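You operate a simulated robot arm through the tools that you are given. There is no shell and no other tool. Be economical: measure what you need, move in short steps, check, and stop when the job is done.

Carry out the task below with a simulated robot arm. There is one attempt and no reset: what you move stays moved.

TASK
Press the zero button two times.

It is judged by the outcome, as a careful person would: the job done as asked, and still so three seconds after it is handed in. It fails if anything else is knocked over, pushed out of place, dropped, spilled or broken.

THE ROBOT
A 7-joint arm with a two-finger parallel gripper, fixed in place. Base frame: the origin is at the foot of the arm, x ahead of it, y to its left, z up. Lengths are in mm, angles in rad, forces in N, time in s.
With the tool pointing down near the work surface it reaches from about 300 to 700 mm from the base axis. Its first joint turns from -1.152 to 1.152 rad. Payload 1.57 kg.
Tool frame: the origin (TCP) lies between the finger pads and is the grasp point; the fingertips stand 30 mm ahead of it; z points along the fingers, y is the line along which they close. The gripper opens to 110 mm. The fingers are 24 mm wide and 12 mm thick; the gripper's body (48 by 112 mm) begins 78 mm behind the TCP.
Orientation is that of the tool frame in the base frame, as a unit quaternion [x, y, z, w]. With the fingers straight down and closing along the base's y, the tool's x points along the base's -x, its y along +y and its z along -z.

THE INTERFACE
- The arm moves only by the tool servo_tool. Its argument "commands" is one flat list of numbers, 7 for each row, row after row: the shift along the tool's x, y, z in units of 400 mm (1.0 is 400 mm), then the turn, a rotation vector about the tool's x, y, z in units of 60 degrees (1.0 is 60 degrees), then the gripper command, from -1 (fully open) to 1 (shut), values between in proportion. In form: [x, y, z, rx, ry, rz, hand, x, y, z, rx, ry, rz, hand, ...]. A call has 1 to 8 rows; each row is the pose to reach, as a shift and turn from the pose commanded when the call began, along the tool's axes at that moment. A call with a number of a shift or a turn outside -1 to 1 is refused whole. A row lasts 0.2 s, in which the tool goes at most 50 mm and 0.15 rad; a call with a longer step from one row to the next is refused whole, and so is a gripper value outside its range. A pose out of reach is approached as far as the arm can. The call stops where the force on the tool passes 40 N (or 10 N more than at its start, if that is more) or the arm is blocked; 0.2 s more then pass. The fingers move at their own pace (about 108 mm/s each) and stop on an object; they squeeze with about 27 N. The grip force told is the motor's: it shows also when the fingers shut on nothing. Time passes only in rows, and 0.2 s behind the last, so rows that repeat a pose let the fingers close. It gives the time, the measured TCP pose, the force on the tool (base axes), the opening and the grip force at its end, in the units of the frame above (readings bear some noise), and new pictures: "views" is both (left out), scene, wrist or none.
- Cameras (640 x 400 px; columns grow to the right, rows downward): "scene" is fixed at [161, -382.3, 1420.3]; the picture's right is [0.83, -0.55, 0.00], its down [-0.23, -0.35, -0.91] and it looks along [0.50, 0.76, -0.42] (base axes); focal length 332 px, centre (320, 200). "wrist" rides on the gripper at [-36, 0, -80] in the tool frame; the picture's right is [0.00, -1.00, 0.00], its down [0.97, 0.00, -0.24] and it looks along [0.24, 0.00, 0.97] (tool axes); focal length 218 px, centre (320, 200).
- point_at(camera, pixels): for up to 12 pixels [column, row] of the newest picture of that camera ("zoom" is the newest enlarged one), the place [x, y, z] in the base frame of the surface seen there, good to about 2 mm. No time passes.
- inspect(camera, box): a new picture of the part [left, top, right, bottom] of that camera's present view, enlarged. No time passes.
- finish_job(): hands the job in; it is judged then, once.

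Work in short steps. Measure before you move; look again where a grasp or a placing could have gone wrong, and mend it. You have 60 turns and 120 pictures in all, the two below and enlarged ones among them. Open the gripper and draw the arm clear of the work before you hand the job in, unless the task says otherwise; then end with one line.

The tools are called after "Emit:" as a command line: name --argument value ..., lists and objects as JSON in quotes. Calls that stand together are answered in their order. servo_tool: Moves the arm, as the interface text tells. Its arguments: {"type":"object","properties":{"commands":{"type":"array","items":{"type":"number"}},"views":{"type":"string","enum":["both","scene","wrist","none"]}},"required":["commands"]} The other tools are called the same way: point_at (camera, pixels) gives the place of the surface under pixels of a picture; inspect (camera, box) takes an enlarged picture of a part of a camera's view; finish_job () hands the job in.

At the start:

```text
time_s: 0.0
eef_pos: [322.0, -66.3, 1244.8]
tcp_rot: [0.0, 1.0, 0.0, 0.001]
contact_force: [0.0, -0.4, 0.3]
width: 110.0
grasp_force: 0.0
```

scene: 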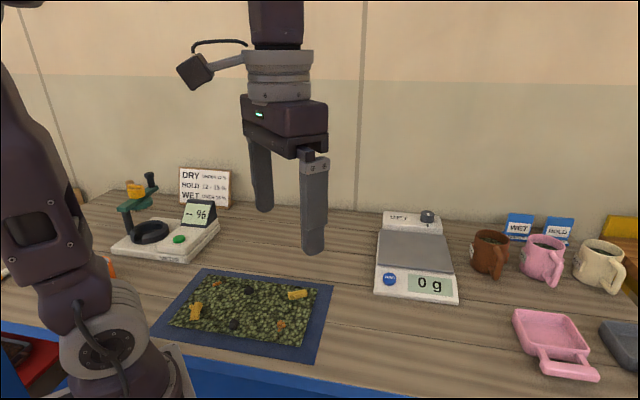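
wrist: 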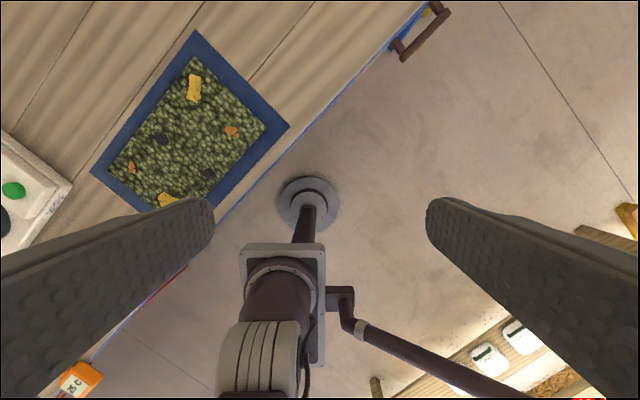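

I look closer at the scale (blue button near 390,279) and the moisture meter (green button near 179,239).

Emit:
inspect --camera "scene" --box '[360, 200, 470, 310]'

Emit:
inspect --camera "scene" --box '[100, 160, 240, 270]'

Emit:
point_at --camera "scene" --pixels '[[390, 279], [383, 279], [397, 279], [390, 287], [380, 290], [430, 285], [415, 250], [382, 262], [428, 216], [450, 264]]'

```text
3.64 times, centred on (415, 255) of scene
```

zoom: 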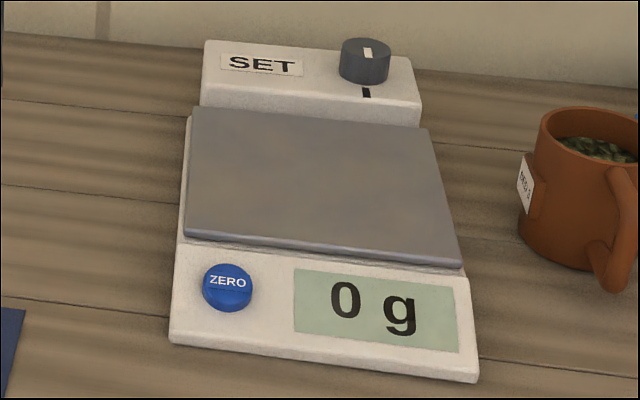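

```text
3.64 times, centred on (170, 215) of scene
```

zoom: 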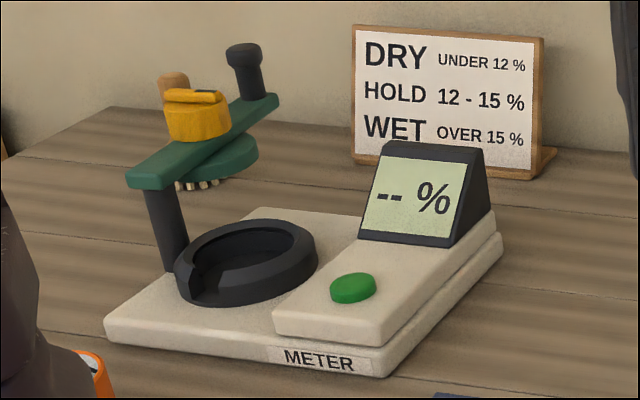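

```text
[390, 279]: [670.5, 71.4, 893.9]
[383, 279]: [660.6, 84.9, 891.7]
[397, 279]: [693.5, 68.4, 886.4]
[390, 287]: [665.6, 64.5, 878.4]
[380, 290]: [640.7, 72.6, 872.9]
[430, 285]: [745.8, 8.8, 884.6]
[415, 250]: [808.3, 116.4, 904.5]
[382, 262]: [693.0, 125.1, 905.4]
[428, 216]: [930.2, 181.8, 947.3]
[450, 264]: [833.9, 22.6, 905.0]
```

The zero button is the blue one on the scale. I measure it more finely.

Emit:
inspect --camera "scene" --box '[370, 260, 418, 300]'

```text
10.00 times, centred on (394, 280) of scene
```

zoom: 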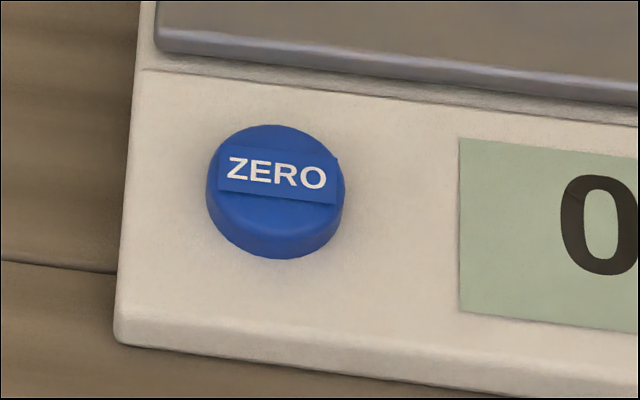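

Emit:
point_at --camera "zoom" --pixels '[[275, 178], [275, 132], [275, 215], [215, 170], [335, 185], [180, 180], [400, 200], [270, 300], [280, 95], [200, 40], [500, 80], [60, 330]]'

```text
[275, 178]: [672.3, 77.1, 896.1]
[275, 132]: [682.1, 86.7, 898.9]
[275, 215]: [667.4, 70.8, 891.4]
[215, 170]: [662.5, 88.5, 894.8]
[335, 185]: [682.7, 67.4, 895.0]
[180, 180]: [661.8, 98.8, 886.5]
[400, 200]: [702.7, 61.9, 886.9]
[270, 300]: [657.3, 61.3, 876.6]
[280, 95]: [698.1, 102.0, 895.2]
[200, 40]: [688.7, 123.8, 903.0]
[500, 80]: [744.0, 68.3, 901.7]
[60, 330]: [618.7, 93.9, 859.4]
```

The button top's centre is about (673, 77, 896) on a panel tilted ~18° towards the front-left. I close the fingers and approach above it, tilting the tool to match.

Emit:
servo_tool --commands '[-0.1049, 0.0401, 0.0453, -0.026, -0.026, 0, 1, -0.2098, 0.0803, 0.0906, -0.0525, -0.0525, 0, 1, -0.3146, 0.1204, 0.1359, -0.079, -0.079, 0, 1, -0.4195, 0.1605, 0.1813, -0.105, -0.105, 0, 1, -0.5244, 0.2006, 0.2266, -0.131, -0.131, 0, 1, -0.6293, 0.2408, 0.2719, -0.1575, -0.1575, 0, 1, -0.7341, 0.2809, 0.3172, -0.184, -0.184, 0, 1, -0.839, 0.321, 0.3625, -0.21, -0.21, 0, 1]'

```text
time_s: 1.8
eef_pos: [659.0, 60.3, 1098.1]
tcp_rot: [0.001, 0.988, 0.11, 0.109]
contact_force: [0.5, -0.3, 0.1]
width: 0.0
grasp_force: 21.0
```

scene: 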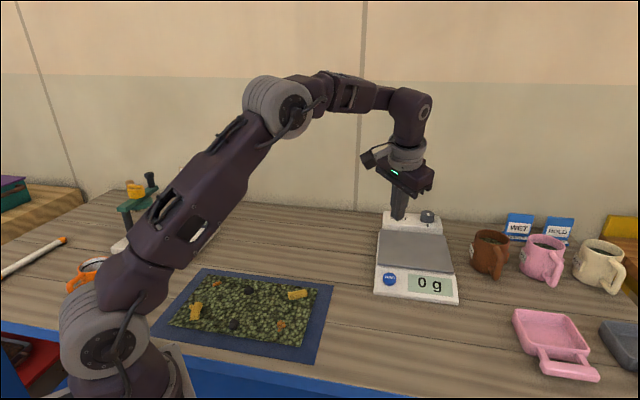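
wrist: 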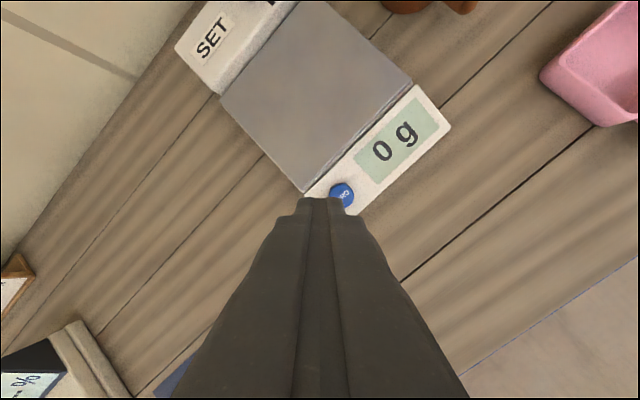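

Pose matches the plan. I cross-check the button through the wrist camera (342,194).

Emit:
point_at --camera "wrist" --pixels '[[343, 193], [335, 186], [352, 193], [345, 185], [365, 190]]'

```text
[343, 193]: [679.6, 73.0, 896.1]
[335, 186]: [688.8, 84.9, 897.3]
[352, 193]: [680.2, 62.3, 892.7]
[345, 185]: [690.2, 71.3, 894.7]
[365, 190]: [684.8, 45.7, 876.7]
```

Button centre ≈ (674, 77, 896). I lower to about 15 mm off it along its axis.

Emit:
servo_tool --commands '[0.018, -0.0175, 0.0965, 0, 0, 0, 1, 0.0365, -0.035, 0.193, 0, 0, 0, 1, 0.055, -0.0525, 0.29, 0, 0, 0, 1, 0.073, -0.07, 0.386, 0, 0, 0, 1, 0.073, -0.07, 0.386, 0, 0, 0, 1]'

Emit:
inspect --camera "scene" --box '[360, 220, 440, 300]'

Emit:
inspect --camera "wrist" --box '[260, 140, 400, 240]'

```text
time_s: 3.0
eef_pos: [661.7, 70.9, 936.6]
tcp_rot: [0.0, 0.988, 0.11, 0.109]
contact_force: [-0.4, -0.7, 0.0]
width: 0.0
grasp_force: 21.3
```

scene: 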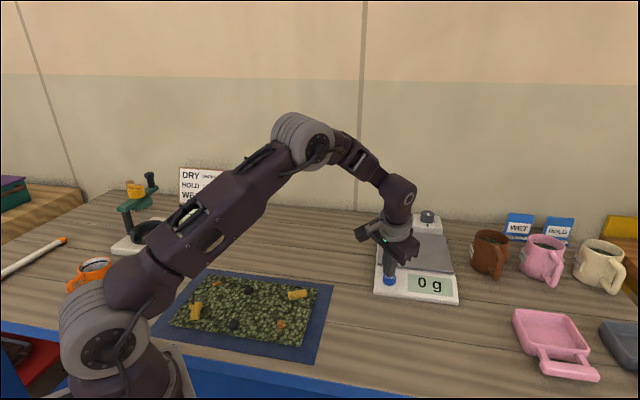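
wrist: 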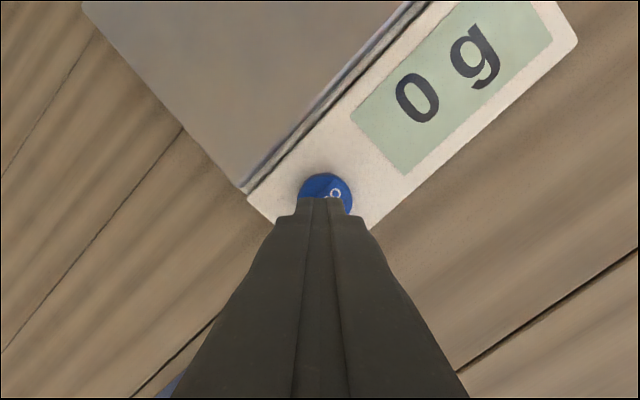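

```text
5.00 times, centred on (400, 260) of scene
```

zoom: 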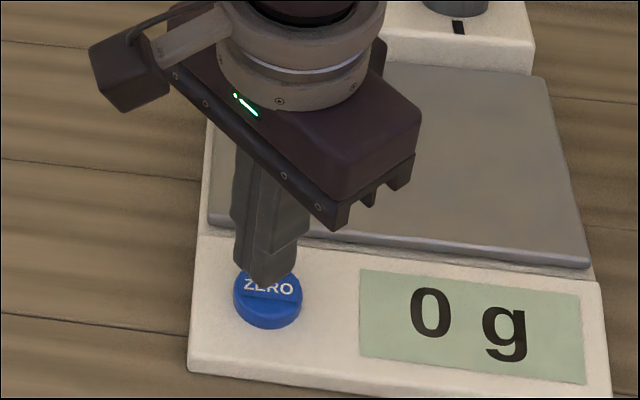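

```text
4.00 times, centred on (330, 190) of wrist
```

zoom: 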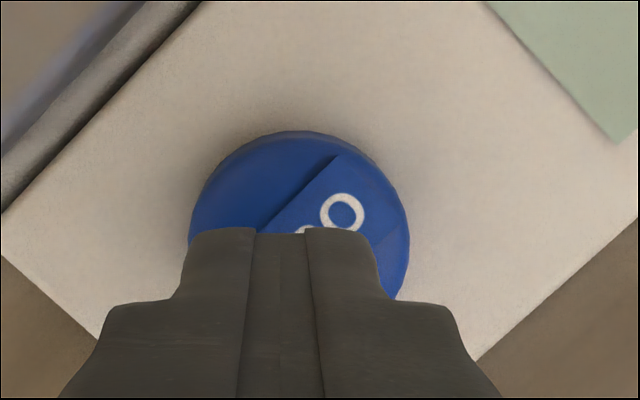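

Tip is ~12 mm from the button, ~4 mm off centre. I correct and push in slowly.

Emit:
servo_tool --commands '[-0.008, -0.008, 0.01, 0, 0, 0, 1, -0.008, -0.008, 0.02, 0, 0, 0, 1, -0.008, -0.008, 0.0275, 0, 0, 0, 1, -0.008, -0.008, 0.0325, 0, 0, 0, 1, -0.008, -0.008, 0.035, 0, 0, 0, 1, -0.008, -0.008, 0.0375, 0, 0, 0, 1]'

Emit:
inspect --camera "scene" --box '[360, 220, 440, 300]'

```text
time_s: 4.4
eef_pos: [667.6, 68.7, 926.3]
tcp_rot: [0.0, 0.988, 0.109, 0.11]
contact_force: [-0.9, 0.1, 0.0]
width: 0.1
grasp_force: 21.1
```

scene: 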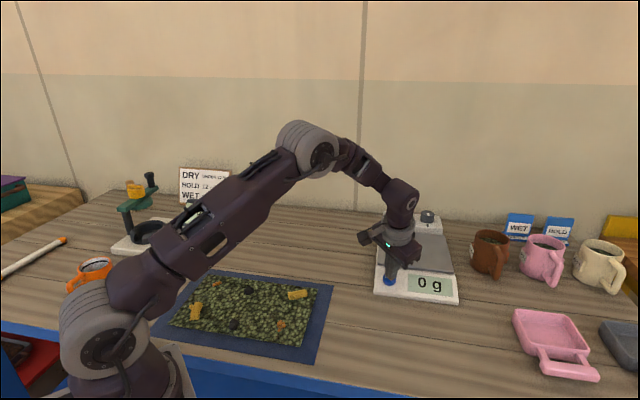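
wrist: 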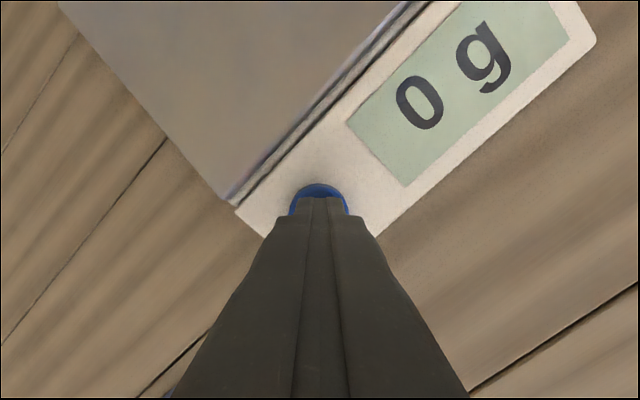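

```text
5.00 times, centred on (400, 260) of scene
```

zoom: 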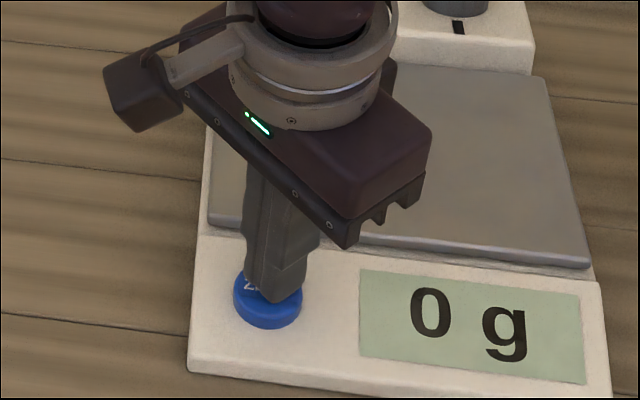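

Tip is just at the button, no force yet and a few mm to the right. I nudge and press on in small steps.

Emit:
servo_tool --commands '[0.006, 0.004, 0.0, 0, 0, 0, 1, 0.006, 0.004, 0.004, 0, 0, 0, 1, 0.006, 0.004, 0.008, 0, 0, 0, 1, 0.006, 0.004, 0.011, 0, 0, 0, 1]'

Emit:
inspect --camera "scene" --box '[360, 220, 440, 300]'

```text
time_s: 5.4
eef_pos: [667.6, 72.7, 921.6]
tcp_rot: [-0.001, 0.988, 0.109, 0.11]
contact_force: [-0.1, 0.5, 1.6]
width: 0.0
grasp_force: 21.6
```

scene: 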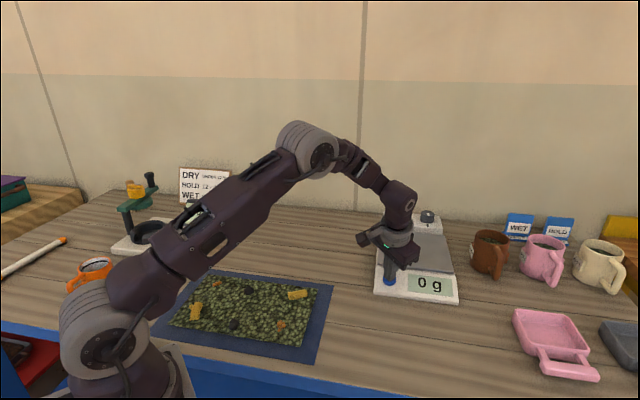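
wrist: 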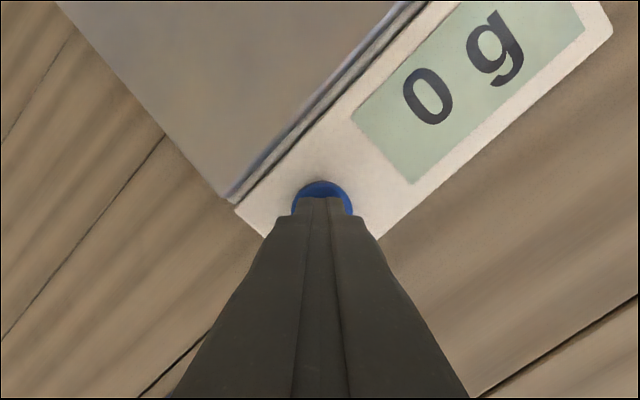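

```text
5.00 times, centred on (400, 260) of scene
```

zoom: 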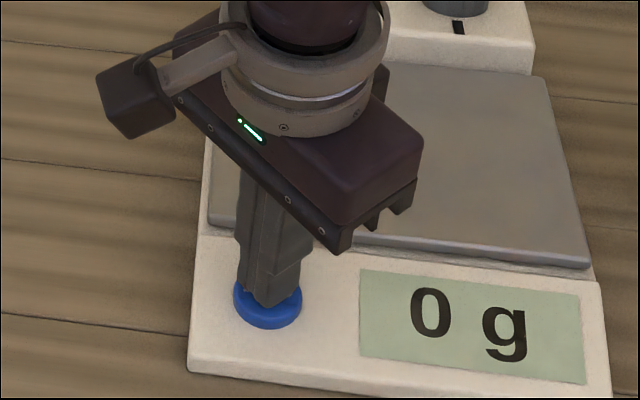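

Contact begins (1.6 N). I press further.

Emit:
servo_tool --commands '[0, 0, 0.003, 0, 0, 0, 1, 0, 0, 0.006, 0, 0, 0, 1, 0, 0, 0.009, 0, 0, 0, 1]'

Emit:
inspect --camera "scene" --box '[370, 250, 430, 300]'

```text
time_s: 6.2
eef_pos: [667.5, 73.0, 918.1]
tcp_rot: [0.0, 0.988, 0.11, 0.11]
contact_force: [-1.8, 0.1, 4.2]
width: 0.0
grasp_force: 21.7
```

scene: 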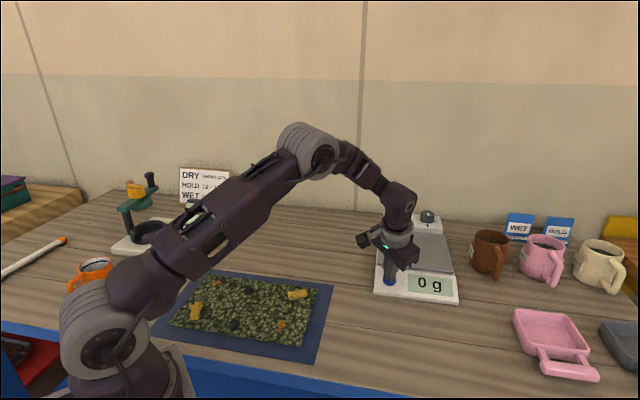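
wrist: 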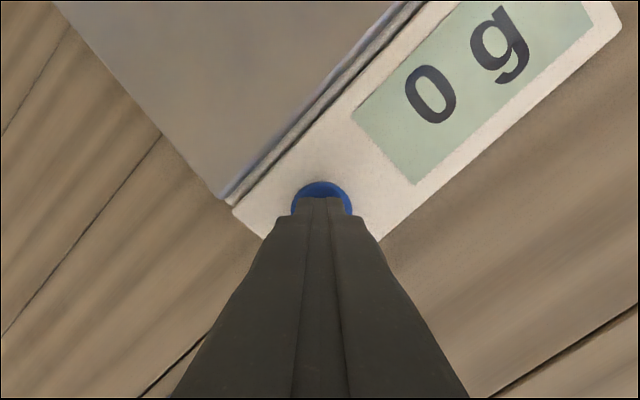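

```text
8.00 times, centred on (400, 275) of scene
```

zoom: 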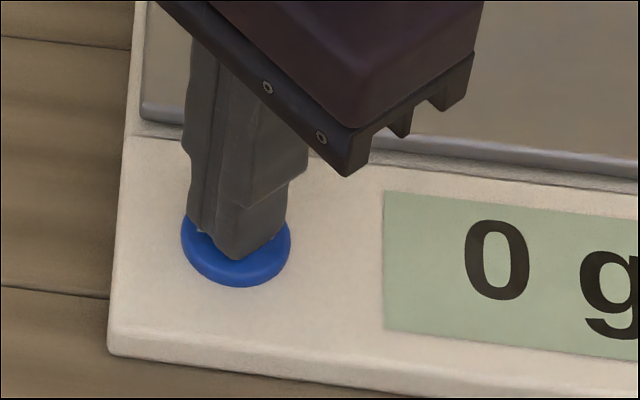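

The button is sinking against a spring (4.2 N). I continue to the bottom of its travel.

Emit:
servo_tool --commands '[0, 0, 0.003, 0, 0, 0, 1, 0, 0, 0.006, 0, 0, 0, 1, 0, 0, 0.009, 0, 0, 0, 1, 0, 0, 0.009, 0, 0, 0, 1]' --views "none"

Emit:
inspect --camera "scene" --box '[370, 250, 430, 300]'

```text
time_s: 7.2
eef_pos: [668.0, 73.7, 914.9]
tcp_rot: [0.0, 0.988, 0.111, 0.11]
contact_force: [-14.9, 1.2, 21.9]
width: 0.0
grasp_force: 21.7
```

```text
8.00 times, centred on (400, 275) of scene
```

zoom: 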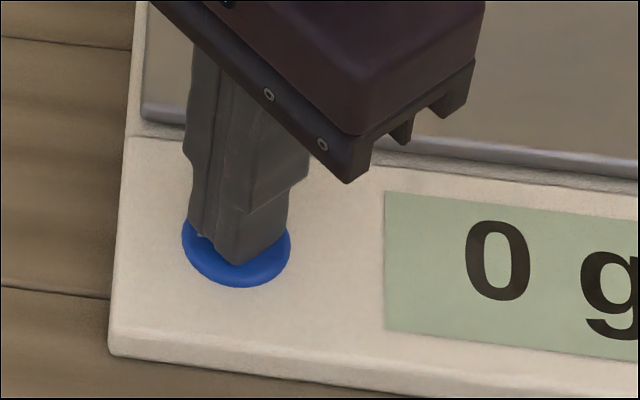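

Force jumped to 22 N: bottomed out, first press done. I retract ~20 mm and check that it springs back.

Emit:
servo_tool --commands '[0, 0, -0.02, 0, 0, 0, 1, 0, 0, -0.04, 0, 0, 0, 1, 0, 0, -0.06, 0, 0, 0, 1, 0, 0, -0.06, 0, 0, 0, 1]' --views "none"

Emit:
inspect --camera "scene" --box '[370, 250, 430, 300]'

```text
time_s: 8.2
eef_pos: [664.2, 68.0, 937.0]
tcp_rot: [0.0, 0.988, 0.108, 0.109]
contact_force: [-0.5, 0.0, 0.3]
width: 0.0
grasp_force: 20.6
```

```text
8.00 times, centred on (400, 275) of scene
```

zoom: 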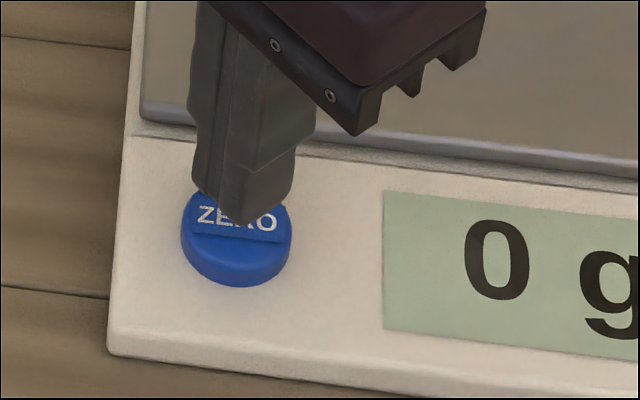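

The button is fully up again and the scale unmoved. Second press, to the same depth.

Emit:
servo_tool --commands '[0, 0, 0.02, 0, 0, 0, 1, 0, 0, 0.035, 0, 0, 0, 1, 0, 0, 0.045, 0, 0, 0, 1, 0, 0, 0.052, 0, 0, 0, 1, 0, 0, 0.057, 0, 0, 0, 1, 0, 0, 0.06, 0, 0, 0, 1, 0, 0, 0.06, 0, 0, 0, 1]' --views "none"

Emit:
inspect --camera "scene" --box '[370, 250, 430, 300]'

```text
time_s: 9.8
eef_pos: [668.2, 72.0, 914.8]
tcp_rot: [0.0, 0.988, 0.109, 0.111]
contact_force: [-10.1, -10.9, 20.1]
width: 0.1
grasp_force: 21.1
```

```text
8.00 times, centred on (400, 275) of scene
```

zoom: 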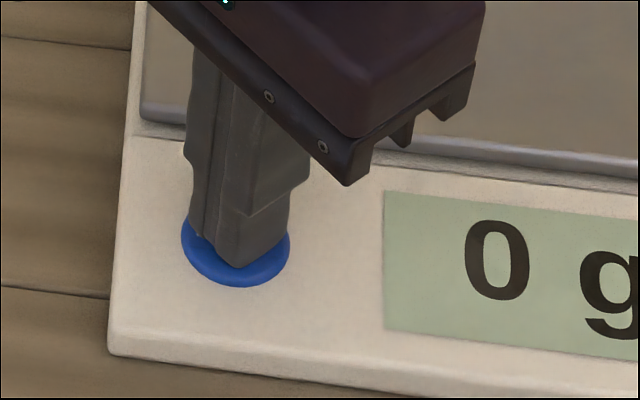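

Bottomed out again (about 23 N). I retract well clear along the tool axis, then open the gripper.

Emit:
servo_tool --commands '[0, 0, -0.03, 0, 0, 0, 1, 0, 0, -0.08, 0, 0, 0, 1, 0, 0, -0.18, 0, 0, 0, 1, 0, 0, -0.28, 0, 0, 0, 1, 0, 0, -0.38, 0, 0, 0, 1, 0, 0, -0.48, 0, 0, 0, 0, 0, 0, -0.5, 0, 0, 0, -1, 0, 0, -0.5, 0, 0, 0, -1]'

Emit:
inspect --camera "scene" --box '[360, 200, 470, 310]'

```text
time_s: 11.6
eef_pos: [627.2, 28.9, 1105.2]
tcp_rot: [0.0, 0.988, 0.11, 0.109]
contact_force: [-0.1, 0.4, 0.1]
width: 110.1
grasp_force: 0.0
```

scene: 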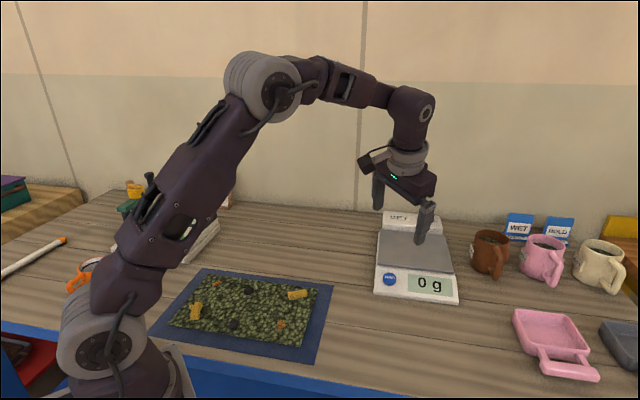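
wrist: 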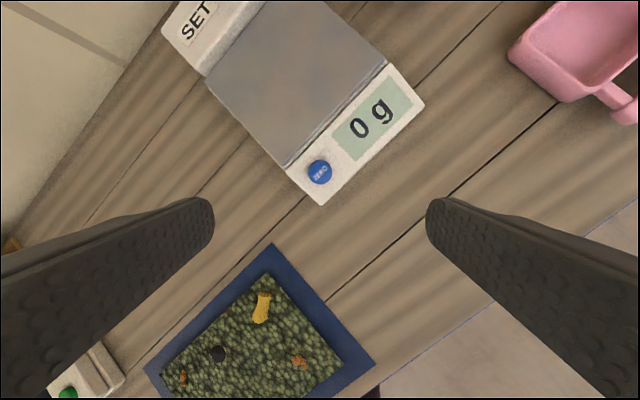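

```text
3.64 times, centred on (415, 255) of scene
```

zoom: 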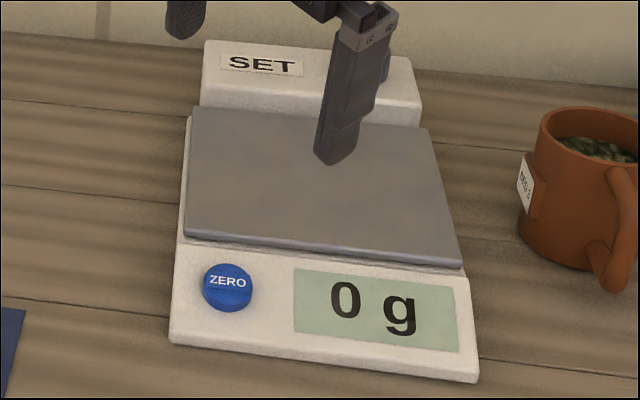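

The button is back up, the scale has not moved, and the arm is clear with the gripper open. I hand the job in.

Emit:
finish_job

```text
The job is handed in.
```

I pressed the scale's ZERO button twice; it bottomed out both times and sprang back, and nothing else was moved.
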